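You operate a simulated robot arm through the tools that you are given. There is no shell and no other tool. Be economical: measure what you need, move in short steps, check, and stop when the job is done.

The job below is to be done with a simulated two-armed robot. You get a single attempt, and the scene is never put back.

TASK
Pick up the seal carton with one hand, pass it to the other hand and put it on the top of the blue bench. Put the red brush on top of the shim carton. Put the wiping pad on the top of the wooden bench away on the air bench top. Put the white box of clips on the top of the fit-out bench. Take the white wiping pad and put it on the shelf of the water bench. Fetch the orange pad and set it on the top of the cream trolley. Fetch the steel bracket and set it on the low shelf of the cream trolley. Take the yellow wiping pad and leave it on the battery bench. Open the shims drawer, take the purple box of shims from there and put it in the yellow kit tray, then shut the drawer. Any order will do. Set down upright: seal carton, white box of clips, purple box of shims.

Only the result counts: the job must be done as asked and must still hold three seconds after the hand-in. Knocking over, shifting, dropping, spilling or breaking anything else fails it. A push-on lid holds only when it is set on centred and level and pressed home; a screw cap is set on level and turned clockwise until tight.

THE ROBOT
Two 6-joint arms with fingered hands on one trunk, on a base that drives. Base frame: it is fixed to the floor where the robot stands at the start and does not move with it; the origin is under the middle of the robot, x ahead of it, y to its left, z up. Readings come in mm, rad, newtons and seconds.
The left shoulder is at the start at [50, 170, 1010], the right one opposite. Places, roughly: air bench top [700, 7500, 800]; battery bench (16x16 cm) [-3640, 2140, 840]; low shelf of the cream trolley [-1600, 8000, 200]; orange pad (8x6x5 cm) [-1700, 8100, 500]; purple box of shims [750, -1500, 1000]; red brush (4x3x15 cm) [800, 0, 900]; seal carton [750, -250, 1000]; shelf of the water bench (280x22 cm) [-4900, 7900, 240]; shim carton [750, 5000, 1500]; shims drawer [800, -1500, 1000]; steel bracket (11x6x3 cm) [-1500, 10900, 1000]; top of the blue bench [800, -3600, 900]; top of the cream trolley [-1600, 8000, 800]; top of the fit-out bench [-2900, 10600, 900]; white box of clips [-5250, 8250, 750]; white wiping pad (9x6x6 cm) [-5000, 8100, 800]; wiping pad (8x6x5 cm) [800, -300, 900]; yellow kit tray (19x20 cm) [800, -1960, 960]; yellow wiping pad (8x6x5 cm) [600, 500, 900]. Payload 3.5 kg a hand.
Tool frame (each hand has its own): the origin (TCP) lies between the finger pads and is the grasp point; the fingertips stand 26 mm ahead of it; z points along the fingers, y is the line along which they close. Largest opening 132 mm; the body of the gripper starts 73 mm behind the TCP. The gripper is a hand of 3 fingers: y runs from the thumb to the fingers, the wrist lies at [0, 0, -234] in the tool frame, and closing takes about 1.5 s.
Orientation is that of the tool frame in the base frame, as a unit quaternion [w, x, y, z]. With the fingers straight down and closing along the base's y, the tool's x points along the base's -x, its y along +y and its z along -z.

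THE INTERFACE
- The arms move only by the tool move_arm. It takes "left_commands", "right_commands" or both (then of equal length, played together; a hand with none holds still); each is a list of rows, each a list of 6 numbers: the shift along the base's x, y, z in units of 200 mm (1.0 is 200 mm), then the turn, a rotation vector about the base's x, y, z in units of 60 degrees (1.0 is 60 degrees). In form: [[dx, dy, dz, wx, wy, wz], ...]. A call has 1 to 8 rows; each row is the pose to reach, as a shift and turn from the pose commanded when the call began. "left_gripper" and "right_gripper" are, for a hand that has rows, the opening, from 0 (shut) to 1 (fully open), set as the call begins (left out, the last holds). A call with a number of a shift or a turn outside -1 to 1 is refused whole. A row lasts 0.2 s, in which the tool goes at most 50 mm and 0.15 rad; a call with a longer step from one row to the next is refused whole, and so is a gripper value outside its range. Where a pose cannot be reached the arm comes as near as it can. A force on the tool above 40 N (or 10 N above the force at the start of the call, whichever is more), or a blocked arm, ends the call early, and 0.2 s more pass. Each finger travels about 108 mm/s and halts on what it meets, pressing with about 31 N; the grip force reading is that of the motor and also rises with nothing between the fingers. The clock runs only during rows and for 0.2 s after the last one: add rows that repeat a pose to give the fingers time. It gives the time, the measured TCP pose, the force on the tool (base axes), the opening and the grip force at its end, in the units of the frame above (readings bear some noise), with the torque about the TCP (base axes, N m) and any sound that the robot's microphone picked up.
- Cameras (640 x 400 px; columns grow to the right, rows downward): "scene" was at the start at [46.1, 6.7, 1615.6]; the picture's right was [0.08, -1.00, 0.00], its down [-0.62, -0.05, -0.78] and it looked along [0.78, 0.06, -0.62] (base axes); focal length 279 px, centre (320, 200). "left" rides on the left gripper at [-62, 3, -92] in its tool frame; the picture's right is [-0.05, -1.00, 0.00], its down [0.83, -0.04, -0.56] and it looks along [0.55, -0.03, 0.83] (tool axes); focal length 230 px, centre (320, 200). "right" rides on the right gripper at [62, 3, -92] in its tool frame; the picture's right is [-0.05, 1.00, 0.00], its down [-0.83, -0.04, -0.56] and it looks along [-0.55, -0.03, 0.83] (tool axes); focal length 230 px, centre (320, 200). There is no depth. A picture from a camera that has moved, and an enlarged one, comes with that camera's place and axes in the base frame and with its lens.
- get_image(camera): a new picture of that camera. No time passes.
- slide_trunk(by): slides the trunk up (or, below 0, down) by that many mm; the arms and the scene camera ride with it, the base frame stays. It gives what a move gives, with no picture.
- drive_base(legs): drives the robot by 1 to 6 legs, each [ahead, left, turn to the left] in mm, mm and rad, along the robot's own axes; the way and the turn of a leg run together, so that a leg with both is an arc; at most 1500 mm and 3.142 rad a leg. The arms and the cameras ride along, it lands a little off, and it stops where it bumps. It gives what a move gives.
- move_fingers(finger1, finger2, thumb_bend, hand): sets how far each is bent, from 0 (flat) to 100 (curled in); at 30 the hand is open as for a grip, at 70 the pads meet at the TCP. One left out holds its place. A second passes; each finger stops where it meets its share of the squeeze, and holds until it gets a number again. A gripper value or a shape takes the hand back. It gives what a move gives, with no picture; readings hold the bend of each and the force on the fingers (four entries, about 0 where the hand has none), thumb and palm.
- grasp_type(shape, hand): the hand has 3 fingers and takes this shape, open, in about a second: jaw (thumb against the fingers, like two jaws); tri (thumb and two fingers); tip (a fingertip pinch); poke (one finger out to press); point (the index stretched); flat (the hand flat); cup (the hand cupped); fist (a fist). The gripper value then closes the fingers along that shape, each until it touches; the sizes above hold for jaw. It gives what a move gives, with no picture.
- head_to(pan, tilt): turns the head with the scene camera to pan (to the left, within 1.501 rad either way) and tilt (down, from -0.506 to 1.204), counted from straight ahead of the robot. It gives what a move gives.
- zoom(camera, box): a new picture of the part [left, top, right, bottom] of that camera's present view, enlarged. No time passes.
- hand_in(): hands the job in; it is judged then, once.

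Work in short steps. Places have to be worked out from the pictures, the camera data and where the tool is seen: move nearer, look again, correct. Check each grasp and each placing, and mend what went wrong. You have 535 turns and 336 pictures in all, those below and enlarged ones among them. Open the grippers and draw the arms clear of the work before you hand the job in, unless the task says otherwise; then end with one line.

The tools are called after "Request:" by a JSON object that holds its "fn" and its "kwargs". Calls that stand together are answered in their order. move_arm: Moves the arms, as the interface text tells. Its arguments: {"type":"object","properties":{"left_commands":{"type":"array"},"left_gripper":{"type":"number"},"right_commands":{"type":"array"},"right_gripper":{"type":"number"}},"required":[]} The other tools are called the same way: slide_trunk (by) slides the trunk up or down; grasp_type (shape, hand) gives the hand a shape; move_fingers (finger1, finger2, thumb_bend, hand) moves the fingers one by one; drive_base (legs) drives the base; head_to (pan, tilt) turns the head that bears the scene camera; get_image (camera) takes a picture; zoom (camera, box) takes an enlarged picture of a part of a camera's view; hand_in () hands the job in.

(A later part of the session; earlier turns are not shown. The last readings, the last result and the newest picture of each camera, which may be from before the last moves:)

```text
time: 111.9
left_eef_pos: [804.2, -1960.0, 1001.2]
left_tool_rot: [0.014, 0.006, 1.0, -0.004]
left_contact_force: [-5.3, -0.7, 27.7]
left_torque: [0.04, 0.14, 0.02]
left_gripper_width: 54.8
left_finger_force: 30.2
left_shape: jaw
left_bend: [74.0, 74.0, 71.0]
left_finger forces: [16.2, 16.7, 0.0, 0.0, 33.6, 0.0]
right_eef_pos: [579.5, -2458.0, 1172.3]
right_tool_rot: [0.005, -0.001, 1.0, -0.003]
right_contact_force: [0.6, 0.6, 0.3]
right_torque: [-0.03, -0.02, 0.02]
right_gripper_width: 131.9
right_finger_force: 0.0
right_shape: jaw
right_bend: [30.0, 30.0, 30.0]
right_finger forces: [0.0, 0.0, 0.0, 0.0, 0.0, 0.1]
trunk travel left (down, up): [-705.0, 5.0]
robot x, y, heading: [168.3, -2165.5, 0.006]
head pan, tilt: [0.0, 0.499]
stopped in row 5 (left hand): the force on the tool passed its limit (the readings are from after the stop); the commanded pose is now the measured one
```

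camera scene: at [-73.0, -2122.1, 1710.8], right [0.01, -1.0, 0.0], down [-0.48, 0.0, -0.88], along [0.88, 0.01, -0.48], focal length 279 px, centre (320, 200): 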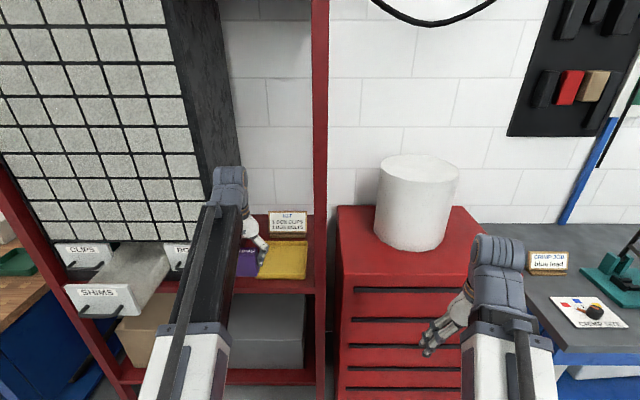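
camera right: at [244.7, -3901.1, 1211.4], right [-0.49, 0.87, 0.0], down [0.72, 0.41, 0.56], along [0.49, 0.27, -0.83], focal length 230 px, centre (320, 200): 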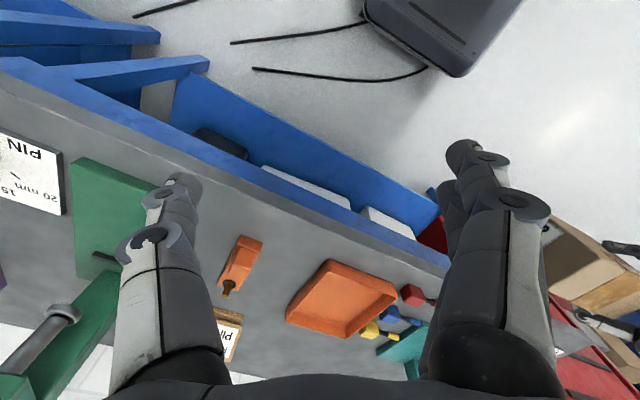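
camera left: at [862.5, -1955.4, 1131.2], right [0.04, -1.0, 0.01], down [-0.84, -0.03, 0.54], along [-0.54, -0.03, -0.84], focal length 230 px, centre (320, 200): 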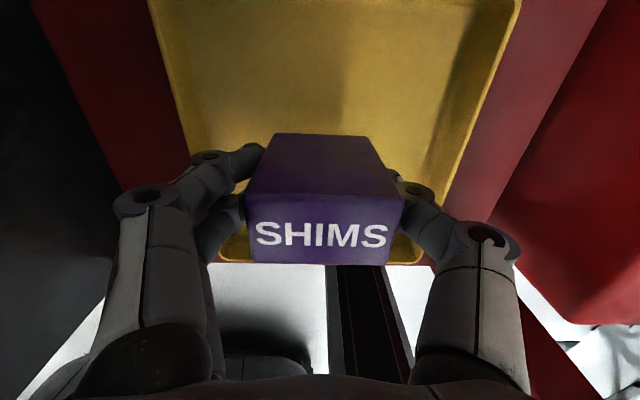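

Contact on the tray floor. I'll open the fingers and lift away.

Request:
{"fn": "move_arm", "kwargs": {"left_commands": [[0, 0, 0, 0, 0, 0], [0, 0, 0, 0, 0, 0], [0, 0, 0, 0, 0, 0], [0, 0, 0, 0, 0, 0]], "left_gripper": 0.7}}

Request:
{"fn": "move_arm", "kwargs": {"left_commands": [[0, 0, 0.15, 0, 0, 0], [0, 0, 0.35, 0, 0, 0], [0, 0, 0.55, 0, 0, 0], [0, 0, 0.75, 0, 0, 0], [0, 0, 0.95, 0, 0, 0]]}}

Request:
{"fn": "get_image", "kwargs": {"camera": "left"}}

```text
time: 112.9
left_eef_pos: [804.7, -1961.1, 999.4]
left_tool_rot: [0.012, 0.005, 1.0, -0.005]
left_contact_force: [-0.7, 0.2, -0.5]
left_torque: [0.0, -0.01, 0.0]
left_gripper_width: 92.0
left_finger_force: 0.0
left_shape: jaw
left_bend: [68.0, 68.0, 64.0]
left_finger forces: [0.0, 0.0, 0.0, 0.1, 0.1, 0.0]
right_eef_pos: [581.5, -2456.1, 1169.9]
right_tool_rot: [0.002, -0.001, 1.0, -0.002]
right_contact_force: [0.6, -0.1, 0.5]
right_torque: [-0.01, 0.04, 0.03]
right_gripper_width: 132.1
right_finger_force: 0.2
right_shape: jaw
right_bend: [30.0, 30.0, 30.0]
right_finger forces: [0.0, 0.0, 0.0, 0.0, 0.1, 0.1]
trunk travel left (down, up): [-705.0, 5.0]
robot x, y, heading: [162.7, -2164.5, 0.003]
head pan, tilt: [0.0, 0.499]
```

```text
time: 114.1
left_eef_pos: [800.7, -1959.3, 1188.1]
left_tool_rot: [0.011, 0.006, 1.0, -0.005]
left_contact_force: [-0.9, 0.0, 0.0]
left_torque: [0.03, -0.02, -0.03]
left_gripper_width: 92.3
left_finger_force: 0.0
left_shape: jaw
left_bend: [68.0, 68.0, 64.0]
left_finger forces: [0.0, 0.1, 0.0, 0.0, 0.0, 0.0]
right_eef_pos: [582.1, -2457.5, 1171.4]
right_tool_rot: [0.004, -0.001, 1.0, -0.003]
right_contact_force: [-0.1, -0.1, 0.7]
right_torque: [-0.02, 0.01, 0.01]
right_gripper_width: 131.8
right_finger_force: 0.2
right_shape: jaw
right_bend: [30.0, 30.0, 30.0]
right_finger forces: [0.0, 0.0, 0.1, 0.0, 0.1, 0.0]
trunk travel left (down, up): [-705.0, 5.0]
robot x, y, heading: [162.3, -2162.0, 0.003]
head pan, tilt: [0.0, 0.499]
```

```text
260 pictures are left
camera left: at [860.4, -1955.4, 1281.6], right [0.04, -1.0, 0.01], down [-0.84, -0.03, 0.54], along [-0.54, -0.03, -0.84], focal length 230 px, centre (320, 200)
```

left: 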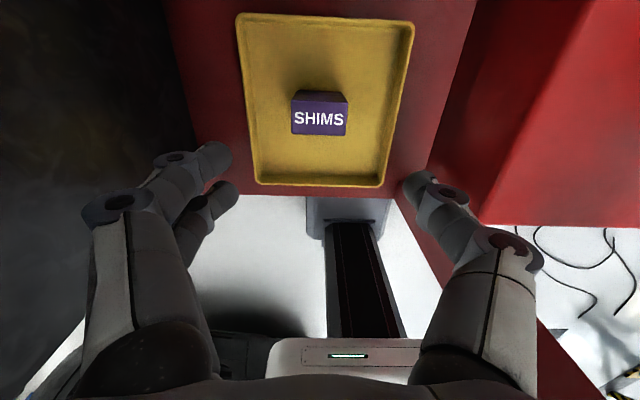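

The box stands upright in the tray. I'll back away and set the left hand to a 45° forward pitch, closed, to push the drawer shut with the fingertips.

Request:
{"fn": "drive_base", "kwargs": {"legs": [[-420, 0, 0]]}}

Request:
{"fn": "move_arm", "kwargs": {"left_commands": [[0, 0, -0.1, 0, -0.14, 0], [0, 0, -0.2, 0, -0.28, 0], [0, 0, -0.3, 0, -0.42, 0], [0, 0, -0.4, 0, -0.56, 0], [0, 0, -0.47, 0, -0.7, 0], [0, 0, -0.47, 0, -0.75, 0], [0, 0, -0.47, 0, -0.75, 0]], "left_gripper": 0}}

Request:
{"fn": "drive_base", "kwargs": {"legs": [[0, 474, 0]]}}

Request:
{"fn": "get_image", "kwargs": {"camera": "left"}}

Request:
{"fn": "get_image", "kwargs": {"camera": "scene"}}

```text
time: 116.7
left_eef_pos: [376.1, -1960.1, 1187.5]
left_tool_rot: [0.013, 0.004, 1.0, -0.005]
left_contact_force: [0.1, 0.6, 0.0]
left_torque: [0.03, -0.02, 0.02]
left_gripper_width: 92.0
left_finger_force: 0.0
left_shape: jaw
left_bend: [68.0, 68.0, 64.0]
left_finger forces: [0.0, 0.0, 0.0, 0.1, 0.1, 0.1]
right_eef_pos: [158.2, -2456.9, 1170.8]
right_tool_rot: [0.004, -0.003, 1.0, -0.003]
right_contact_force: [-0.2, 0.0, 0.3]
right_torque: [0.02, -0.02, 0.03]
right_gripper_width: 132.0
right_finger_force: 0.0
right_shape: jaw
right_bend: [30.0, 30.0, 30.0]
right_finger forces: [0.0, 0.0, 0.0, 0.0, 0.1, 0.0]
trunk travel left (down, up): [-705.0, 5.0]
robot x, y, heading: [-260.6, -2164.5, 0.005]
head pan, tilt: [0.0, 0.499]
```

```text
time: 118.3
left_eef_pos: [379.2, -1958.4, 1093.4]
left_tool_rot: [0.394, 0.006, 0.919, -0.004]
left_contact_force: [-0.1, -0.1, -0.1]
left_torque: [-0.04, -0.02, 0.0]
left_gripper_width: 0.0
left_finger_force: 31.6
left_shape: jaw
left_bend: [67.0, 67.0, 74.0]
left_finger forces: [0.1, 0.1, 0.0, 0.0, 0.1, 0.0]
right_eef_pos: [159.4, -2457.1, 1170.7]
right_tool_rot: [0.004, -0.004, 1.0, -0.002]
right_contact_force: [0.2, -0.6, -0.1]
right_torque: [0.01, -0.02, -0.01]
right_gripper_width: 132.1
right_finger_force: 0.1
right_shape: jaw
right_bend: [30.0, 30.0, 30.0]
right_finger forces: [0.1, 0.0, 0.0, 0.1, 0.0, 0.0]
trunk travel left (down, up): [-705.0, 5.0]
robot x, y, heading: [-257.5, -2166.5, 0.006]
head pan, tilt: [0.0, 0.499]
```

```text
time: 121.2
left_eef_pos: [367.9, -1473.0, 1093.4]
left_tool_rot: [0.394, -0.003, 0.919, 0.0]
left_contact_force: [0.3, 0.3, 0.8]
left_torque: [-0.01, -0.01, -0.02]
left_gripper_width: 0.0
left_finger_force: 31.0
left_shape: jaw
left_bend: [67.0, 67.0, 74.0]
left_finger forces: [0.0, 0.0, 0.0, 0.0, 0.0, 0.0]
right_eef_pos: [156.8, -1976.2, 1172.1]
right_tool_rot: [0.004, -0.011, 1.0, -0.002]
right_contact_force: [-0.4, 0.3, -0.6]
right_torque: [0.02, -0.01, 0.0]
right_gripper_width: 131.8
right_finger_force: 0.1
right_shape: jaw
right_bend: [30.0, 30.0, 30.0]
right_finger forces: [0.0, 0.1, 0.0, 0.0, 0.0, 0.0]
trunk travel left (down, up): [-705.0, 5.0]
robot x, y, heading: [-264.3, -1689.7, 0.02]
head pan, tilt: [0.0, 0.499]
```

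```text
259 pictures are left
camera left: at [343.8, -1469.1, 1201.4], right [0.04, -1.0, 0.04], down [-0.98, -0.05, -0.22], along [0.22, -0.03, -0.98], focal length 230 px, centre (320, 200)
```

left: 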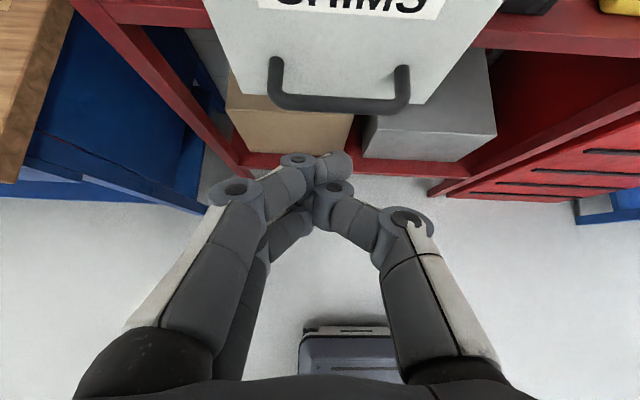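

```text
258 pictures are left
camera scene: at [-215.4, -1688.3, 1710.8], right [0.02, -1.0, 0.0], down [-0.48, -0.01, -0.88], along [0.88, 0.02, -0.48], focal length 279 px, centre (320, 200)
```

scene: 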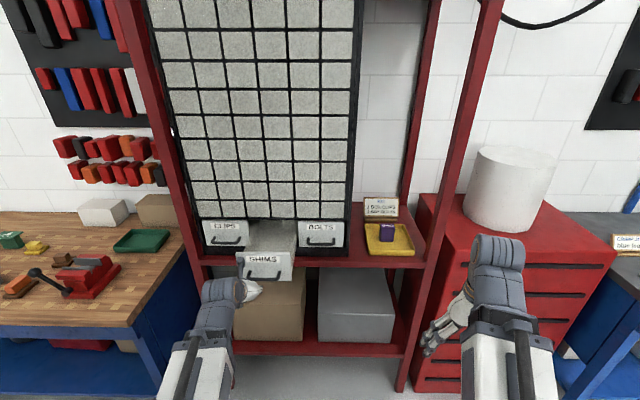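

The fingertips are at z≈1075, in line with the drawer front above the handle. I'll push forward, in two steps.

Request:
{"fn": "drive_base", "kwargs": {"legs": [[0, 0, -0.02], [150, 0, 0]]}}

Request:
{"fn": "get_image", "kwargs": {"camera": "left"}}

```text
time: 122.9
left_eef_pos: [522.9, -1485.5, 1093.0]
left_tool_rot: [0.392, 0.008, 0.92, -0.005]
left_contact_force: [-0.4, 0.0, 0.1]
left_torque: [-0.01, -0.01, 0.0]
left_gripper_width: 0.1
left_finger_force: 30.5
left_shape: jaw
left_bend: [68.0, 67.0, 74.0]
left_finger forces: [0.0, 0.0, 0.0, 0.1, 0.1, 0.0]
right_eef_pos: [301.9, -1983.6, 1170.9]
right_tool_rot: [0.003, -0.001, 1.0, -0.002]
right_contact_force: [0.3, -0.3, 0.0]
right_torque: [-0.02, 0.02, -0.03]
right_gripper_width: 132.1
right_finger_force: 0.0
right_shape: jaw
right_bend: [30.0, 30.0, 30.0]
right_finger forces: [0.0, 0.1, 0.0, 0.1, 0.0, 0.1]
trunk travel left (down, up): [-705.0, 5.0]
robot x, y, heading: [-115.6, -1690.8, -0.003]
head pan, tilt: [0.0, 0.499]
```

```text
257 pictures are left
camera left: at [498.0, -1481.4, 1200.9], right [0.02, -1.0, 0.04], down [-0.98, -0.03, -0.22], along [0.22, -0.04, -0.98], focal length 230 px, centre (320, 200)
```

left: 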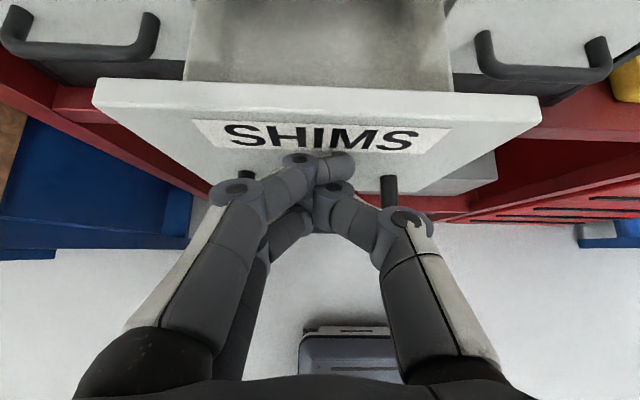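

The tips press on the front, and it is moving. I'll push another 140 mm.

Request:
{"fn": "drive_base", "kwargs": {"legs": [[140, 0, 0.003]]}}

Request:
{"fn": "get_image", "kwargs": {"camera": "scene"}}

```text
time: 124.2
left_eef_pos: [657.4, -1481.0, 1092.6]
left_tool_rot: [0.391, 0.004, 0.92, -0.004]
left_contact_force: [-32.6, 4.5, -10.2]
left_torque: [0.16, 0.21, -0.62]
left_gripper_width: 0.0
left_finger_force: 31.0
left_shape: jaw
left_bend: [73.0, 67.0, 74.0]
left_finger forces: [42.8, 0.0, 0.0, 0.0, 0.0, 0.0]
right_eef_pos: [440.6, -1979.7, 1173.1]
right_tool_rot: [0.005, -0.004, 1.0, -0.003]
right_contact_force: [0.6, 0.2, -0.4]
right_torque: [-0.05, -0.01, 0.01]
right_gripper_width: 131.6
right_finger_force: 0.1
right_shape: jaw
right_bend: [30.0, 30.0, 30.0]
right_finger forces: [0.1, 0.1, 0.1, 0.1, 0.0, 0.1]
trunk travel left (down, up): [-705.0, 5.0]
robot x, y, heading: [21.4, -1689.3, 0.004]
head pan, tilt: [0.0, 0.499]
```

```text
256 pictures are left
camera scene: at [70.3, -1687.4, 1710.8], right [0.01, -1.0, 0.0], down [-0.48, 0.0, -0.88], along [0.88, 0.01, -0.48], focal length 279 px, centre (320, 200)
```

scene: 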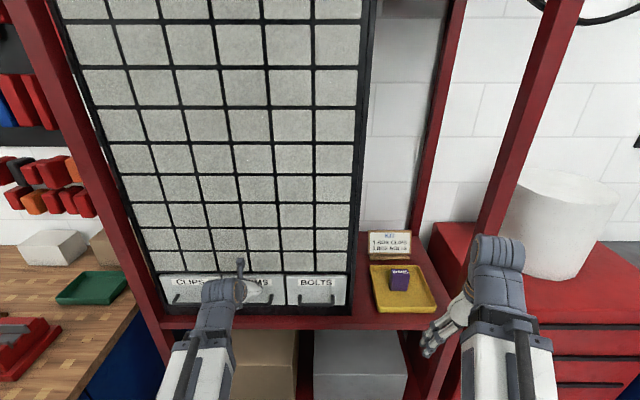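

There's a 33 N reaction, so the drawer appears shut. I'll back off and check.

Request:
{"fn": "drive_base", "kwargs": {"legs": [[-280, 0, 0]]}}

Request:
{"fn": "zoom", "kwargs": {"camera": "scene", "box": [180, 180, 420, 330]}}

```text
time: 126.2
left_eef_pos: [377.0, -1486.8, 1092.0]
left_tool_rot: [0.39, 0.007, 0.921, -0.004]
left_contact_force: [-0.3, 0.2, 0.5]
left_torque: [-0.01, 0.01, 0.01]
left_gripper_width: 0.0
left_finger_force: 30.3
left_shape: jaw
left_bend: [69.0, 67.0, 74.0]
left_finger forces: [0.0, 0.1, 0.0, 0.1, 0.0, 0.0]
right_eef_pos: [157.5, -1984.5, 1171.4]
right_tool_rot: [0.003, -0.001, 1.0, -0.003]
right_contact_force: [-1.0, -0.6, 0.1]
right_torque: [0.01, -0.05, -0.06]
right_gripper_width: 132.0
right_finger_force: 0.1
right_shape: jaw
right_bend: [30.0, 30.0, 30.0]
right_finger forces: [0.1, 0.1, 0.0, 0.0, 0.0, 0.0]
trunk travel left (down, up): [-705.0, 5.0]
robot x, y, heading: [-259.3, -1691.0, 0.007]
head pan, tilt: [0.0, 0.499]
```

```text
2.67 times, centred on (300, 255) of scene
camera zoom: at [-209.2, -1690.6, 1710.8], right [0.0, -1.0, 0.0], down [-0.48, 0.0, -0.88], along [0.88, 0.0, -0.48], focal length 744 px, centre (373, 53)
```

zoom: 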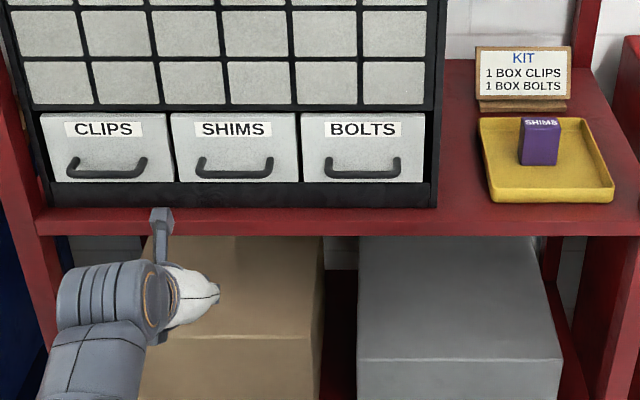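

The drawer is flush and shut, and the box stands in the tray. Now I'll straighten the left hand and go back to the wooden bench for the brush and the wiping pad.

Request:
{"fn": "move_arm", "kwargs": {"left_commands": [[-0.05, 0, 0.1, 0, 0.14, 0], [-0.1, 0, 0.2, 0, 0.28, 0], [-0.15, 0, 0.3, 0, 0.42, 0], [-0.2, 0, 0.4, 0, 0.56, 0], [-0.25, 0, 0.5, 0, 0.7, 0], [-0.25, 0, 0.5, 0, 0.765, 0]], "left_gripper": 1}}

Request:
{"fn": "drive_base", "kwargs": {"legs": [[0, 1480, -0.007]]}}

Request:
{"fn": "get_image", "kwargs": {"camera": "scene"}}

```text
time: 127.6
left_eef_pos: [329.2, -1486.3, 1192.0]
left_tool_rot: [-0.001, 0.005, 1.0, -0.007]
left_contact_force: [0.3, -1.0, -0.2]
left_torque: [-0.04, -0.01, 0.03]
left_gripper_width: 131.9
left_finger_force: 0.1
left_shape: jaw
left_bend: [30.0, 30.0, 30.0]
left_finger forces: [0.0, 0.0, 0.0, 0.0, 0.0, 0.0]
right_eef_pos: [159.4, -1984.2, 1170.8]
right_tool_rot: [0.003, -0.001, 1.0, -0.002]
right_contact_force: [-0.2, -0.2, -0.1]
right_torque: [0.02, 0.02, 0.0]
right_gripper_width: 131.8
right_finger_force: 0.0
right_shape: jaw
right_bend: [30.0, 30.0, 30.0]
right_finger forces: [0.0, 0.0, 0.0, 0.0, 0.1, 0.0]
trunk travel left (down, up): [-705.0, 5.0]
robot x, y, heading: [-259.7, -1687.3, -0.003]
head pan, tilt: [0.0, 0.499]
```

```text
time: 134.8
left_eef_pos: [340.5, -31.0, 1190.7]
left_tool_rot: [0.0, 0.014, 1.0, -0.007]
left_contact_force: [-0.3, 0.2, 0.0]
left_torque: [0.0, 0.01, -0.01]
left_gripper_width: 132.1
left_finger_force: 0.0
left_shape: jaw
left_bend: [30.0, 30.0, 30.0]
left_finger forces: [0.1, 0.0, 0.0, 0.0, 0.0, 0.0]
right_eef_pos: [162.1, -524.8, 1172.4]
right_tool_rot: [0.003, 0.008, 1.0, -0.002]
right_contact_force: [0.4, 0.1, 0.4]
right_torque: [-0.01, -0.05, 0.02]
right_gripper_width: 131.7
right_finger_force: 0.1
right_shape: jaw
right_bend: [30.0, 30.0, 30.0]
right_finger forces: [0.0, 0.0, 0.0, 0.0, 0.0, 0.0]
trunk travel left (down, up): [-705.0, 5.0]
robot x, y, heading: [-250.1, -224.6, -0.022]
head pan, tilt: [0.0, 0.499]
```

```text
254 pictures are left
camera scene: at [-199.2, -224.6, 1710.8], right [-0.02, -1.0, 0.0], down [-0.48, 0.01, -0.88], along [0.88, -0.01, -0.48], focal length 279 px, centre (320, 200)
```

scene: 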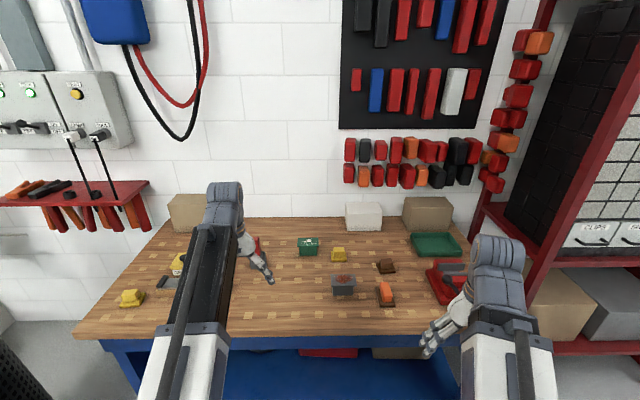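

I'll close in: ahead 350 mm and straighten the heading.

Request:
{"fn": "drive_base", "kwargs": {"legs": [[0, 0, 0.022], [350, 0, 0]]}}

Request:
{"fn": "get_image", "kwargs": {"camera": "right"}}

Request:
{"fn": "get_image", "kwargs": {"camera": "scene"}}

Request:
{"fn": "get_image", "kwargs": {"camera": "left"}}

```text
time: 137.4
left_eef_pos: [685.7, -22.3, 1189.8]
left_tool_rot: [0.0, 0.008, 1.0, -0.007]
left_contact_force: [0.5, 0.1, 0.2]
left_torque: [0.01, 0.02, 0.01]
left_gripper_width: 132.0
left_finger_force: 0.1
left_shape: jaw
left_bend: [30.0, 30.0, 30.0]
left_finger forces: [0.0, 0.0, 0.0, 0.1, 0.0, 0.0]
right_eef_pos: [512.9, -519.1, 1171.8]
right_tool_rot: [0.003, 0.001, 1.0, -0.003]
right_contact_force: [-0.1, -0.4, 0.0]
right_torque: [0.03, 0.03, -0.02]
right_gripper_width: 131.9
right_finger_force: 0.0
right_shape: jaw
right_bend: [30.0, 30.0, 30.0]
right_finger forces: [0.0, 0.0, 0.1, 0.0, 0.0, 0.0]
trunk travel left (down, up): [-705.0, 5.0]
robot x, y, heading: [96.6, -224.6, -0.003]
head pan, tilt: [0.0, 0.499]
```

```text
253 pictures are left
camera right: at [450.2, -515.1, 1263.1], right [0.05, 1.0, -0.01], down [0.83, -0.04, 0.56], along [0.56, -0.03, -0.83], focal length 230 px, centre (320, 200)
```

right: 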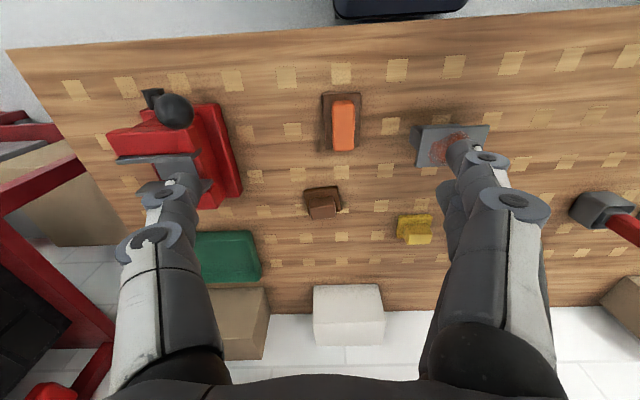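

```text
252 pictures are left
camera scene: at [147.8, -223.3, 1710.7], right [0.0, -1.0, 0.0], down [-0.48, 0.0, -0.88], along [0.88, 0.0, -0.48], focal length 279 px, centre (320, 200)
```

scene: 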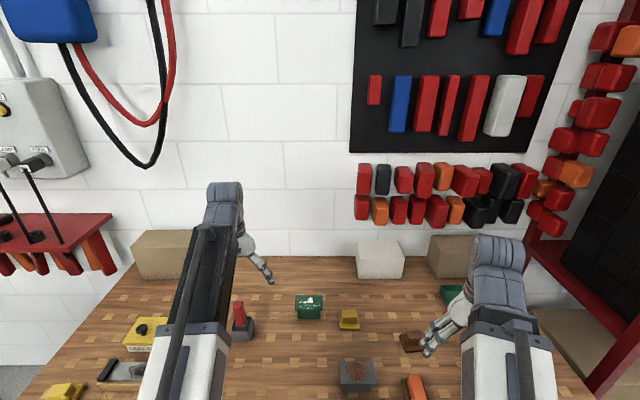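

```text
251 pictures are left
camera left: at [746.4, -17.6, 1282.4], right [0.04, -1.0, 0.01], down [-0.83, -0.02, 0.56], along [-0.56, -0.03, -0.83], focal length 230 px, centre (320, 200)
```

left: 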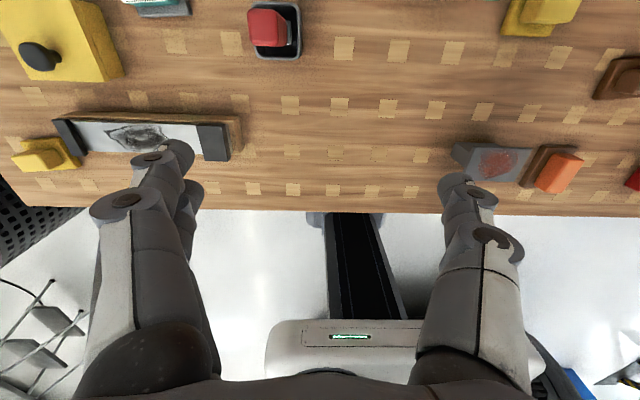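

The brush handle top is at about (758,30,1004) and the wiping pad at about (784,-326). I'll bring the right hand over the pad for a close look.

Request:
{"fn": "move_arm", "kwargs": {"right_commands": [[0.18, 0.12, 0, 0, 0, 0], [0.36, 0.24, 0, 0, 0, 0], [0.54, 0.4, 0, 0, 0, 0], [0.7, 0.55, 0, 0, 0, 0], [0.85, 0.7, -0.05, 0, 0, 0], [0.98, 0.85, -0.1, 0, 0, 0], [1.0, 0.97, -0.15, 0, 0, 0], [1.0, 0.97, -0.15, 0, 0, 0]]}}

Request:
{"fn": "get_image", "kwargs": {"camera": "right"}}

```text
time: 139.2
left_eef_pos: [684.7, -20.6, 1189.6]
left_tool_rot: [0.0, 0.007, 1.0, -0.007]
left_contact_force: [-0.3, 0.5, 0.2]
left_torque: [0.03, 0.01, -0.04]
left_gripper_width: 131.7
left_finger_force: 0.1
left_shape: jaw
left_bend: [30.0, 30.0, 30.0]
left_finger forces: [0.0, 0.0, 0.0, 0.0, 0.0, 0.1]
right_eef_pos: [711.5, -324.8, 1141.8]
right_tool_rot: [0.003, 0.0, 1.0, -0.002]
right_contact_force: [-0.2, 0.7, 0.2]
right_torque: [0.0, 0.0, 0.03]
right_gripper_width: 132.0
right_finger_force: 0.0
right_shape: jaw
right_bend: [30.0, 30.0, 30.0]
right_finger forces: [0.1, 0.0, 0.0, 0.0, 0.1, 0.0]
trunk travel left (down, up): [-705.0, 5.0]
robot x, y, heading: [93.9, -225.6, -0.006]
head pan, tilt: [0.0, 0.499]
```

```text
250 pictures are left
camera right: at [649.4, -321.9, 1233.9], right [0.05, 1.0, -0.01], down [0.83, -0.04, 0.56], along [0.56, -0.03, -0.83], focal length 230 px, centre (320, 200)
```

right: 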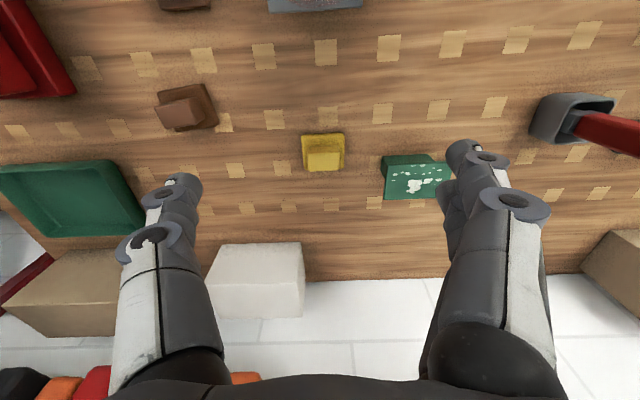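

The pad is centred at (785,-325), about 70 mm wide in y. I'll descend over it to z≈960.

Request:
{"fn": "move_arm", "kwargs": {"right_commands": [[0.2, 0, 0, 0, 0, 0], [0.37, 0, -0.1, 0, 0, 0], [0.37, 0, -0.3, 0, 0, 0], [0.37, 0, -0.5, 0, 0, 0], [0.37, 0, -0.7, 0, 0, 0], [0.37, 0, -0.9, 0, 0, 0], [0.37, 0, -0.9, 0, 0, 0]]}}

Request:
{"fn": "get_image", "kwargs": {"camera": "right"}}

```text
time: 140.8
left_eef_pos: [684.9, -21.8, 1191.2]
left_tool_rot: [0.0, 0.009, 1.0, -0.007]
left_contact_force: [0.0, 0.4, -0.2]
left_torque: [-0.03, 0.01, 0.01]
left_gripper_width: 131.8
left_finger_force: 0.1
left_shape: jaw
left_bend: [30.0, 30.0, 30.0]
left_finger forces: [0.0, 0.0, 0.0, 0.1, 0.0, 0.0]
right_eef_pos: [787.6, -324.8, 960.8]
right_tool_rot: [0.003, 0.001, 1.0, -0.003]
right_contact_force: [-0.1, 0.4, 0.5]
right_torque: [0.01, 0.04, 0.03]
right_gripper_width: 131.8
right_finger_force: 0.1
right_shape: jaw
right_bend: [30.0, 30.0, 30.0]
right_finger forces: [0.0, 0.1, 0.0, 0.0, 0.0, 0.1]
trunk travel left (down, up): [-705.0, 5.0]
robot x, y, heading: [94.9, -219.7, -0.004]
head pan, tilt: [0.0, 0.499]
```

```text
249 pictures are left
camera right: at [724.2, -321.7, 1052.2], right [0.05, 1.0, -0.01], down [0.83, -0.04, 0.56], along [0.56, -0.03, -0.83], focal length 230 px, centre (320, 200)
```

right: 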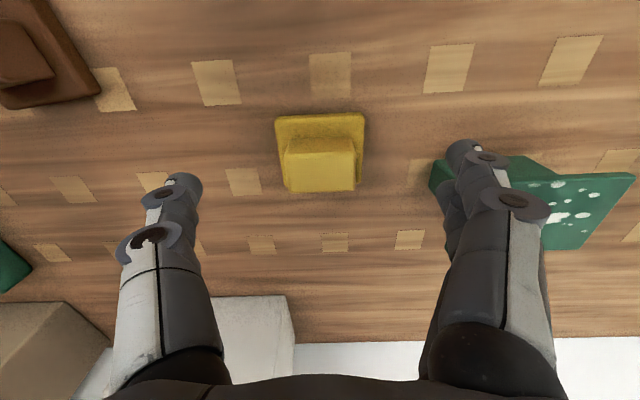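

I'm centred. I'll narrow the opening to stay clear of the green object, descend and grip.

Request:
{"fn": "move_arm", "kwargs": {"right_commands": [[0, 0, 0, 0, 0, 0], [0, 0, 0, 0, 0, 0], [0, 0, 0, 0, 0, 0], [0, 0, -0.12, 0, 0, 0], [0, 0, -0.24, 0, 0, 0], [0, 0, -0.3, 0, 0, 0], [0, 0, -0.3, 0, 0, 0]], "right_gripper": 0.72}}

Request:
{"fn": "move_arm", "kwargs": {"right_commands": [[0, 0, 0, 0, 0, 0], [0, 0, 0, 0, 0, 0], [0, 0, 0, 0, 0, 0], [0, 0, 0, 0, 0, 0], [0, 0, 0, 0, 0, 0]], "right_gripper": 0}}

Request:
{"fn": "get_image", "kwargs": {"camera": "right"}}

```text
time: 142.4
left_eef_pos: [685.3, -21.9, 1191.0]
left_tool_rot: [0.0, 0.007, 1.0, -0.007]
left_contact_force: [0.7, 0.0, 0.2]
left_torque: [0.0, -0.01, -0.02]
left_gripper_width: 131.8
left_finger_force: 0.3
left_shape: jaw
left_bend: [30.0, 30.0, 30.0]
left_finger forces: [0.2, 0.0, 0.0, 0.0, 0.0, 0.1]
right_eef_pos: [788.3, -324.3, 901.0]
right_tool_rot: [0.005, 0.001, 1.0, -0.003]
right_contact_force: [0.0, 0.5, -0.3]
right_torque: [0.02, 0.01, 0.0]
right_gripper_width: 95.2
right_finger_force: 0.1
right_shape: jaw
right_bend: [66.0, 66.0, 63.0]
right_finger forces: [0.0, 0.0, 0.0, 0.0, 0.0, 0.0]
trunk travel left (down, up): [-705.0, 5.0]
robot x, y, heading: [98.2, -220.9, 0.002]
head pan, tilt: [0.0, 0.499]
```

```text
time: 143.6
left_eef_pos: [684.4, -21.3, 1191.3]
left_tool_rot: [0.0, 0.008, 1.0, -0.008]
left_contact_force: [-0.5, -0.9, 0.1]
left_torque: [-0.04, -0.02, 0.02]
left_gripper_width: 132.0
left_finger_force: 0.1
left_shape: jaw
left_bend: [30.0, 30.0, 30.0]
left_finger forces: [0.0, 0.0, 0.0, 0.0, 0.0, 0.0]
right_eef_pos: [786.7, -324.7, 901.6]
right_tool_rot: [0.005, 0.001, 1.0, -0.003]
right_contact_force: [1.6, 0.4, 7.0]
right_torque: [0.27, -0.01, -0.06]
right_gripper_width: 49.8
right_finger_force: 31.1
right_shape: jaw
right_bend: [74.0, 74.0, 70.0]
right_finger forces: [16.0, 15.7, 0.0, 0.0, 26.3, 0.0]
trunk travel left (down, up): [-705.0, 5.0]
robot x, y, heading: [94.3, -222.1, -0.002]
head pan, tilt: [0.0, 0.499]
```

```text
248 pictures are left
camera right: at [724.4, -321.1, 993.2], right [0.05, 1.0, -0.01], down [0.83, -0.04, 0.56], along [0.56, -0.03, -0.83], focal length 230 px, centre (320, 200)
```

right: 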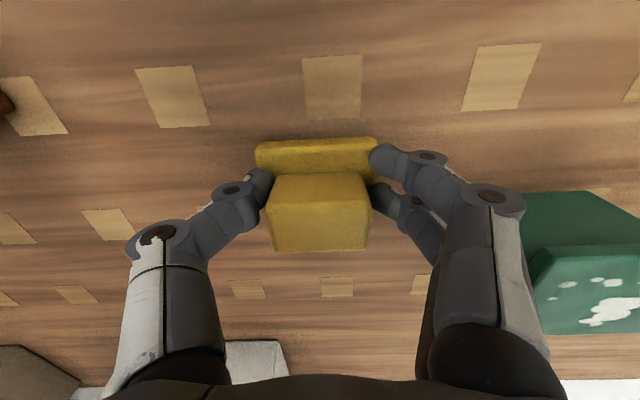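

It's gripped around the block. I'll lift it.

Request:
{"fn": "move_arm", "kwargs": {"right_commands": [[0, 0, 0.1, 0, 0, 0], [0, 0, 0.3, 0, 0, 0], [0, 0, 0.5, 0, 0, 0], [0, 0, 0.7, 0, 0, 0], [0, 0, 0.9, 0, 0, 0], [-0.2, 0, 1.0, 0, 0, 0], [-0.4, 0, 1.0, 0, 0, 0]]}}

Request:
{"fn": "get_image", "kwargs": {"camera": "right"}}

```text
time: 145.2
left_eef_pos: [684.0, -22.4, 1190.2]
left_tool_rot: [0.001, 0.008, 1.0, -0.008]
left_contact_force: [-0.1, -0.4, -0.1]
left_torque: [-0.02, -0.03, 0.0]
left_gripper_width: 131.8
left_finger_force: 0.1
left_shape: jaw
left_bend: [30.0, 30.0, 30.0]
left_finger forces: [0.0, 0.0, 0.0, 0.0, 0.1, 0.0]
right_eef_pos: [705.2, -323.4, 1098.6]
right_tool_rot: [0.004, 0.001, 1.0, -0.002]
right_contact_force: [-0.4, 0.9, -0.8]
right_torque: [0.0, 0.01, -0.02]
right_gripper_width: 49.7
right_finger_force: 31.1
right_shape: jaw
right_bend: [74.0, 73.0, 70.0]
right_finger forces: [14.8, 14.5, 0.0, 0.1, 26.6, 0.0]
trunk travel left (down, up): [-705.0, 5.0]
robot x, y, heading: [96.6, -222.4, -0.002]
head pan, tilt: [0.0, 0.499]
```

```text
247 pictures are left
camera right: at [642.4, -320.2, 1191.3], right [0.05, 1.0, -0.01], down [0.83, -0.04, 0.56], along [0.56, -0.03, -0.83], focal length 230 px, centre (320, 200)
```

right: 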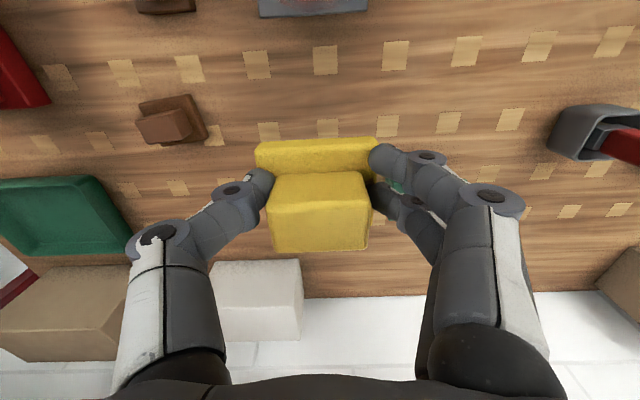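

The pad is held. I'll shift the base 130 mm left to reach the brush with the left hand.

Request:
{"fn": "drive_base", "kwargs": {"legs": [[15, 130, 0]]}}

Request:
{"fn": "move_arm", "kwargs": {"left_commands": [[0, -0.2, 0, 0, 0, 0], [0.1, -0.38, 0, 0, 0, 0], [0.2, -0.38, 0, 0, 0, 0], [0.2, -0.38, 0, 0, 0, 0]]}}

Request:
{"fn": "get_image", "kwargs": {"camera": "left"}}

Request:
{"fn": "zoom", "kwargs": {"camera": "scene", "box": [200, 230, 440, 380]}}

```text
time: 146.5
left_eef_pos: [701.1, 111.9, 1189.9]
left_tool_rot: [-0.001, 0.008, 1.0, -0.008]
left_contact_force: [0.3, 1.1, -0.1]
left_torque: [-0.01, 0.03, 0.01]
left_gripper_width: 131.7
left_finger_force: 0.0
left_shape: jaw
left_bend: [30.0, 30.0, 30.0]
left_finger forces: [0.1, 0.1, 0.1, 0.0, 0.1, 0.0]
right_eef_pos: [721.5, -191.7, 1099.6]
right_tool_rot: [0.004, 0.001, 1.0, -0.003]
right_contact_force: [-0.7, -0.2, -0.6]
right_torque: [-0.06, -0.01, -0.01]
right_gripper_width: 49.4
right_finger_force: 31.0
right_shape: jaw
right_bend: [74.0, 73.0, 70.0]
right_finger forces: [14.8, 14.6, 0.0, 0.0, 26.5, 0.0]
trunk travel left (down, up): [-705.0, 5.0]
robot x, y, heading: [107.1, -91.6, -0.003]
head pan, tilt: [0.0, 0.499]
```

```text
time: 147.5
left_eef_pos: [740.3, 33.2, 1191.3]
left_tool_rot: [0.001, 0.009, 1.0, -0.007]
left_contact_force: [0.1, 0.9, 0.7]
left_torque: [0.0, -0.02, -0.01]
left_gripper_width: 132.0
left_finger_force: 0.0
left_shape: jaw
left_bend: [30.0, 30.0, 30.0]
left_finger forces: [0.0, 0.0, 0.0, 0.1, 0.0, 0.0]
right_eef_pos: [720.7, -192.6, 1100.7]
right_tool_rot: [0.005, 0.002, 1.0, -0.003]
right_contact_force: [0.2, 0.3, -0.5]
right_torque: [-0.02, 0.04, -0.01]
right_gripper_width: 49.5
right_finger_force: 31.1
right_shape: jaw
right_bend: [74.0, 73.0, 70.0]
right_finger forces: [14.7, 14.5, 0.0, 0.0, 26.6, 0.0]
trunk travel left (down, up): [-705.0, 5.0]
robot x, y, heading: [111.2, -89.5, 0.001]
head pan, tilt: [0.0, 0.499]
```

```text
246 pictures are left
camera left: at [801.2, 37.0, 1283.3], right [0.04, -1.0, 0.01], down [-0.83, -0.02, 0.56], along [-0.56, -0.03, -0.83], focal length 230 px, centre (320, 200)
```

left: 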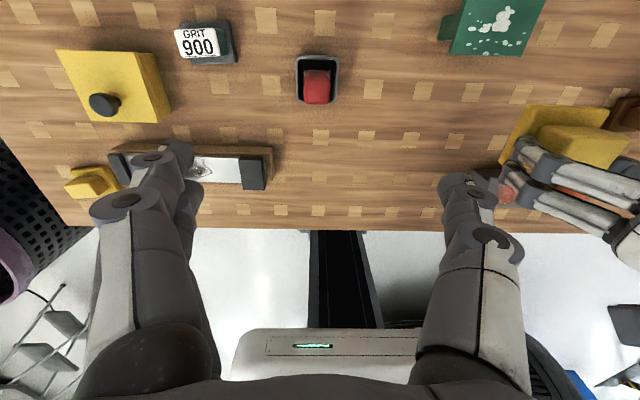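

```text
2.67 times, centred on (320, 305) of scene
camera zoom: at [162.1, -91.3, 1710.8], right [0.0, -1.0, 0.0], down [-0.48, 0.0, -0.88], along [0.88, 0.0, -0.48], focal length 744 px, centre (320, -80)
```

zoom: 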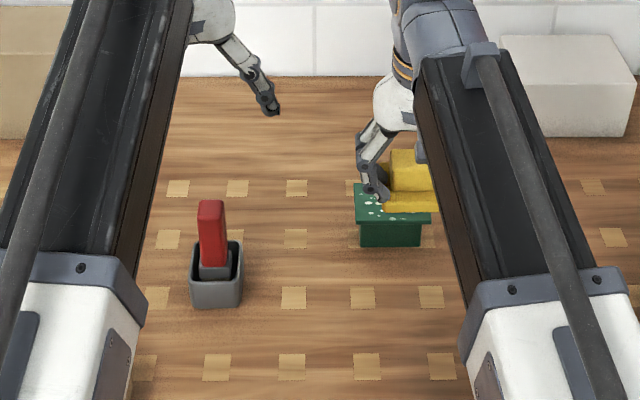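

The brush handle is at (762,35), 30 mm wide. I'll descend over it with the fingers at about 80 mm.

Request:
{"fn": "move_arm", "kwargs": {"left_commands": [[0.05, 0, 0, 0, 0, 0], [0.11, 0.005, -0.15, 0, 0, 0], [0.11, 0.005, -0.35, 0, 0, 0], [0.11, 0.005, -0.55, 0, 0, 0], [0.11, 0.005, -0.75, 0, 0, 0], [0.11, 0.005, -0.8, 0, 0, 0], [0.11, 0.005, -0.8, 0, 0, 0]], "left_gripper": 0.6}}

Request:
{"fn": "get_image", "kwargs": {"camera": "left"}}

```text
time: 149.1
left_eef_pos: [762.6, 34.2, 1030.3]
left_tool_rot: [0.0, 0.008, 1.0, -0.007]
left_contact_force: [0.4, -0.5, 0.2]
left_torque: [0.02, -0.02, -0.01]
left_gripper_width: 79.4
left_finger_force: 0.0
left_shape: jaw
left_bend: [71.0, 71.0, 71.0]
left_finger forces: [0.1, 0.1, 0.0, 0.0, 0.0, 0.1]
right_eef_pos: [721.1, -192.8, 1099.1]
right_tool_rot: [0.003, 0.002, 1.0, -0.003]
right_contact_force: [0.1, -0.1, -0.1]
right_torque: [0.0, -0.01, 0.0]
right_gripper_width: 49.6
right_finger_force: 30.9
right_shape: jaw
right_bend: [74.0, 73.0, 70.0]
right_finger forces: [14.6, 14.5, 0.1, 0.0, 26.6, 0.1]
trunk travel left (down, up): [-705.0, 5.0]
robot x, y, heading: [111.9, -90.5, -0.006]
head pan, tilt: [0.0, 0.499]
```

```text
244 pictures are left
camera left: at [823.4, 38.8, 1121.4], right [0.04, -1.0, 0.01], down [-0.83, -0.02, 0.56], along [-0.56, -0.03, -0.83], focal length 230 px, centre (320, 200)
```

left: 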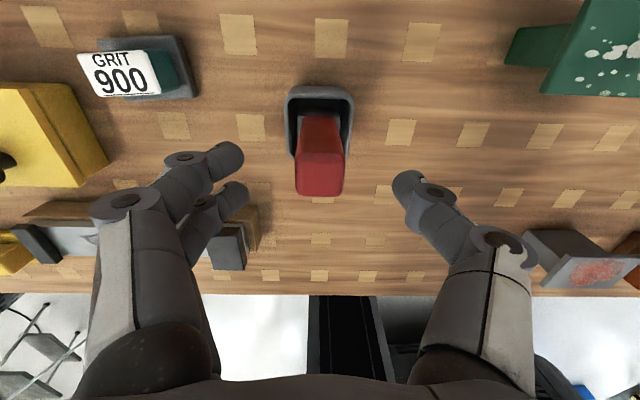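

I'm well aligned. I'll go down 44 mm and close.

Request:
{"fn": "move_arm", "kwargs": {"left_commands": [[0, 0, -0.12, 0, 0, 0], [0, 0, -0.22, 0, 0, 0], [0, 0, -0.22, 0, 0, 0]]}}

Request:
{"fn": "move_arm", "kwargs": {"left_commands": [[0, 0, 0, 0, 0, 0], [0, 0, 0, 0, 0, 0], [0, 0, 0, 0, 0, 0], [0, 0, 0, 0, 0, 0], [0, 0, 0, 0, 0, 0]], "left_gripper": 0}}

Request:
{"fn": "get_image", "kwargs": {"camera": "left"}}

```text
time: 149.9
left_eef_pos: [762.4, 36.9, 987.7]
left_tool_rot: [0.0, 0.008, 1.0, -0.007]
left_contact_force: [-0.4, -0.6, 0.6]
left_torque: [0.01, 0.03, 0.0]
left_gripper_width: 79.8
left_finger_force: 0.0
left_shape: jaw
left_bend: [71.0, 71.0, 71.0]
left_finger forces: [0.0, 0.0, 0.1, 0.0, 0.0, 0.0]
right_eef_pos: [721.8, -192.7, 1099.7]
right_tool_rot: [0.003, 0.002, 1.0, -0.002]
right_contact_force: [-0.1, -0.2, 0.0]
right_torque: [-0.02, 0.01, 0.03]
right_gripper_width: 49.6
right_finger_force: 30.9
right_shape: jaw
right_bend: [74.0, 73.0, 70.0]
right_finger forces: [14.7, 14.5, 0.1, 0.1, 26.6, 0.1]
trunk travel left (down, up): [-705.0, 5.0]
robot x, y, heading: [114.3, -89.6, 0.002]
head pan, tilt: [0.0, 0.499]
```

```text
time: 151.1
left_eef_pos: [762.1, 35.3, 987.6]
left_tool_rot: [0.0, 0.008, 1.0, -0.007]
left_contact_force: [0.4, -1.0, 0.2]
left_torque: [0.02, 0.02, 0.0]
left_gripper_width: 24.3
left_finger_force: 30.8
left_shape: jaw
left_bend: [73.0, 73.0, 70.0]
left_finger forces: [13.8, 14.0, 0.0, 0.0, 27.9, 0.0]
right_eef_pos: [721.9, -192.0, 1098.7]
right_tool_rot: [0.004, 0.002, 1.0, -0.003]
right_contact_force: [0.2, 0.2, -0.4]
right_torque: [0.01, 0.01, 0.02]
right_gripper_width: 49.2
right_finger_force: 31.0
right_shape: jaw
right_bend: [74.0, 73.0, 70.0]
right_finger forces: [14.7, 14.5, 0.0, 0.1, 26.6, 0.0]
trunk travel left (down, up): [-705.0, 5.0]
robot x, y, heading: [110.6, -92.0, -0.006]
head pan, tilt: [0.0, 0.499]
```

```text
243 pictures are left
camera left: at [823.4, 39.6, 1079.0], right [0.04, -1.0, 0.01], down [-0.83, -0.02, 0.56], along [-0.56, -0.03, -0.83], focal length 230 px, centre (320, 200)
```

left: 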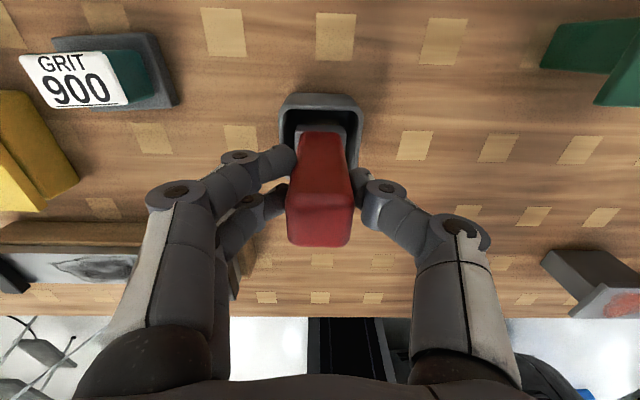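

Gripped (24 mm). I'll lift straight up slowly.

Request:
{"fn": "move_arm", "kwargs": {"left_commands": [[0, 0, 0.08, 0, 0, 0], [0, 0, 0.18, 0, 0, 0], [0, 0, 0.3, 0, 0, 0], [0, 0, 0.45, 0, 0, 0], [0, 0, 0.6, 0, 0, 0], [0, 0, 0.75, 0, 0, 0], [0, 0, 0.75, 0, 0, 0]]}}

Request:
{"fn": "get_image", "kwargs": {"camera": "left"}}

Request:
{"fn": "get_image", "kwargs": {"camera": "scene"}}

```text
time: 152.7
left_eef_pos: [761.9, 35.5, 1139.0]
left_tool_rot: [0.0, 0.008, 1.0, -0.007]
left_contact_force: [0.5, 0.2, -1.2]
left_torque: [-0.01, -0.01, -0.01]
left_gripper_width: 24.5
left_finger_force: 31.4
left_shape: jaw
left_bend: [73.0, 73.0, 70.0]
left_finger forces: [13.9, 13.9, 0.0, 0.0, 28.0, 0.0]
right_eef_pos: [720.2, -193.4, 1098.8]
right_tool_rot: [0.003, 0.001, 1.0, -0.002]
right_contact_force: [-1.1, 0.0, 0.5]
right_torque: [0.02, 0.0, 0.0]
right_gripper_width: 49.2
right_finger_force: 30.6
right_shape: jaw
right_bend: [74.0, 73.0, 70.0]
right_finger forces: [14.7, 14.5, 0.0, 0.0, 26.6, 0.0]
trunk travel left (down, up): [-705.0, 5.0]
robot x, y, heading: [111.5, -90.6, -0.005]
head pan, tilt: [0.0, 0.499]
```

```text
242 pictures are left
camera left: at [823.9, 39.9, 1229.9], right [0.04, -1.0, 0.01], down [-0.83, -0.02, 0.56], along [-0.56, -0.03, -0.83], focal length 230 px, centre (320, 200)
```

left: 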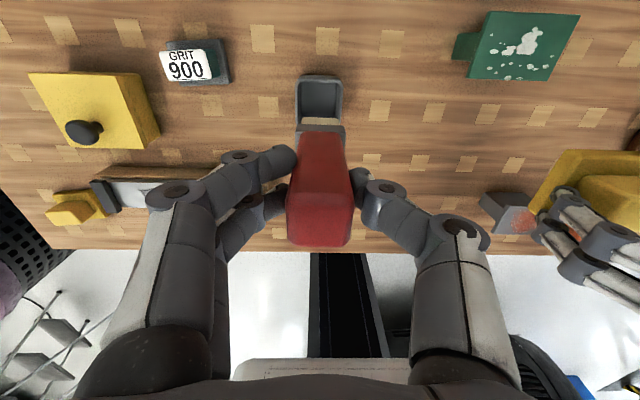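

```text
241 pictures are left
camera scene: at [162.4, -91.1, 1710.8], right [0.0, -1.0, 0.0], down [-0.48, 0.0, -0.88], along [0.88, 0.0, -0.48], focal length 279 px, centre (320, 200)
```

scene: 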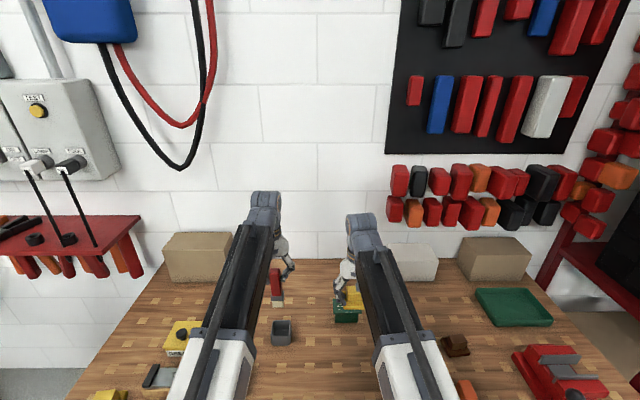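

The brush is out and the holder stayed in place. I'll back away and look left for the way to the red shelf at y≈5000.

Request:
{"fn": "drive_base", "kwargs": {"legs": [[-520, 0, 0]]}}

Request:
{"fn": "head_to", "kwargs": {"pan": 1.4, "tilt": 0.3}}

Request:
{"fn": "get_image", "kwargs": {"camera": "scene"}}

```text
time: 155.8
left_eef_pos: [243.7, 36.2, 1138.0]
left_tool_rot: [0.001, 0.009, 1.0, -0.006]
left_contact_force: [0.3, 0.2, -0.3]
left_torque: [0.0, -0.01, 0.0]
left_gripper_width: 24.4
left_finger_force: 30.8
left_shape: jaw
left_bend: [73.0, 73.0, 70.0]
left_finger forces: [13.9, 14.0, 0.0, 0.0, 27.8, 0.0]
right_eef_pos: [202.3, -190.6, 1099.8]
right_tool_rot: [0.003, 0.002, 1.0, -0.002]
right_contact_force: [0.0, 0.8, -1.1]
right_torque: [0.05, -0.02, 0.03]
right_gripper_width: 49.4
right_finger_force: 30.9
right_shape: jaw
right_bend: [74.0, 73.0, 70.0]
right_finger forces: [14.6, 14.5, 0.0, 0.0, 26.7, 0.0]
trunk travel left (down, up): [-705.0, 5.0]
robot x, y, heading: [-408.2, -89.9, -0.005]
head pan, tilt: [0.0, 0.499]
```

```text
time: 157.3
left_eef_pos: [244.2, 36.8, 1137.7]
left_tool_rot: [0.001, 0.009, 1.0, -0.007]
left_contact_force: [-0.4, 0.2, -1.1]
left_torque: [0.02, 0.0, -0.02]
left_gripper_width: 24.3
left_finger_force: 30.8
left_shape: jaw
left_bend: [73.0, 73.0, 70.0]
left_finger forces: [13.9, 13.9, 0.1, 0.0, 27.8, 0.0]
right_eef_pos: [202.5, -190.2, 1099.2]
right_tool_rot: [0.003, 0.002, 1.0, -0.003]
right_contact_force: [-0.2, -0.6, -0.8]
right_torque: [-0.02, -0.03, 0.01]
right_gripper_width: 49.2
right_finger_force: 31.1
right_shape: jaw
right_bend: [74.0, 73.0, 70.0]
right_finger forces: [14.7, 14.5, 0.0, 0.1, 26.8, 0.0]
trunk travel left (down, up): [-705.0, 5.0]
robot x, y, heading: [-406.1, -87.4, -0.007]
head pan, tilt: [1.4, 0.3]
```

```text
240 pictures are left
camera scene: at [-430.9, 2.9, 1729.2], right [0.98, -0.17, 0.0], down [-0.05, -0.29, -0.96], along [0.17, 0.94, -0.3], focal length 279 px, centre (320, 200)
```

scene: 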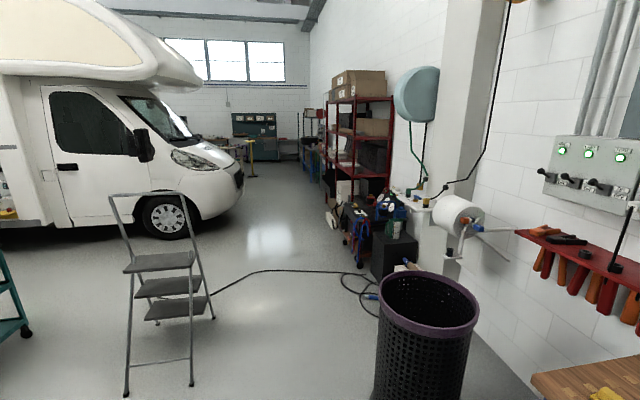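

The corridor between the ladder (x≈-1000) and the bin (x≈150) is clear at x≈-440. I'll strafe left 3 m.

Request:
{"fn": "drive_base", "kwargs": {"legs": [[-35, 0, 0.006], [0, 1500, 0], [0, 1300, 0]]}}

Request:
{"fn": "get_image", "kwargs": {"camera": "scene"}}

```text
time: 171.3
left_eef_pos: [130.8, 2862.5, 1137.5]
left_tool_rot: [0.0, -0.009, 1.0, -0.007]
left_contact_force: [-0.1, 0.4, -0.9]
left_torque: [0.0, 0.0, -0.01]
left_gripper_width: 24.4
left_finger_force: 31.5
left_shape: jaw
left_bend: [73.0, 73.0, 70.0]
left_finger forces: [13.9, 14.1, 0.0, 0.0, 27.9, 0.0]
right_eef_pos: [97.0, 2634.2, 1099.6]
right_tool_rot: [0.003, -0.015, 1.0, -0.003]
right_contact_force: [0.3, 0.6, -0.7]
right_torque: [0.0, 0.0, -0.02]
right_gripper_width: 49.5
right_finger_force: 31.3
right_shape: jaw
right_bend: [74.0, 73.0, 70.0]
right_finger forces: [14.4, 14.2, 0.0, 0.1, 26.7, 0.0]
trunk travel left (down, up): [-705.0, 5.0]
robot x, y, heading: [-516.0, 2716.5, 0.032]
head pan, tilt: [1.4, 0.3]
```

```text
239 pictures are left
camera scene: at [-542.8, 2805.6, 1729.2], right [0.99, -0.14, 0.0], down [-0.04, -0.29, -0.96], along [0.13, 0.95, -0.3], focal length 279 px, centre (320, 200)
```

scene: 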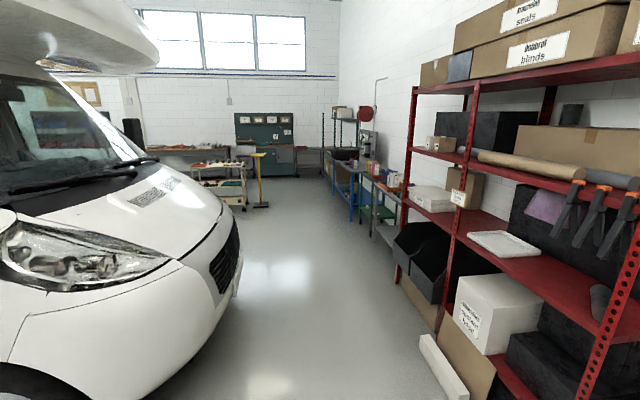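

I'll zoom on the shelf to find the shim carton (expected near y≈5000, z≈1500).

Request:
{"fn": "zoom", "kwargs": {"camera": "scene", "box": [380, 80, 580, 220]}}

```text
2.86 times, centred on (480, 150) of scene
camera zoom: at [-542.8, 2805.6, 1729.2], right [0.99, -0.14, 0.0], down [-0.04, -0.29, -0.96], along [0.13, 0.95, -0.3], focal length 797 px, centre (-137, 343)
```

zoom: 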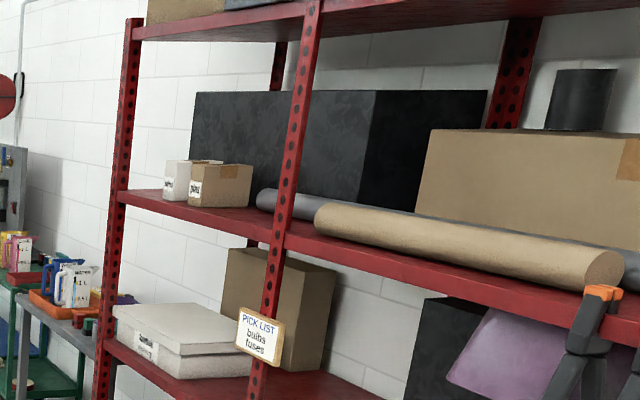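

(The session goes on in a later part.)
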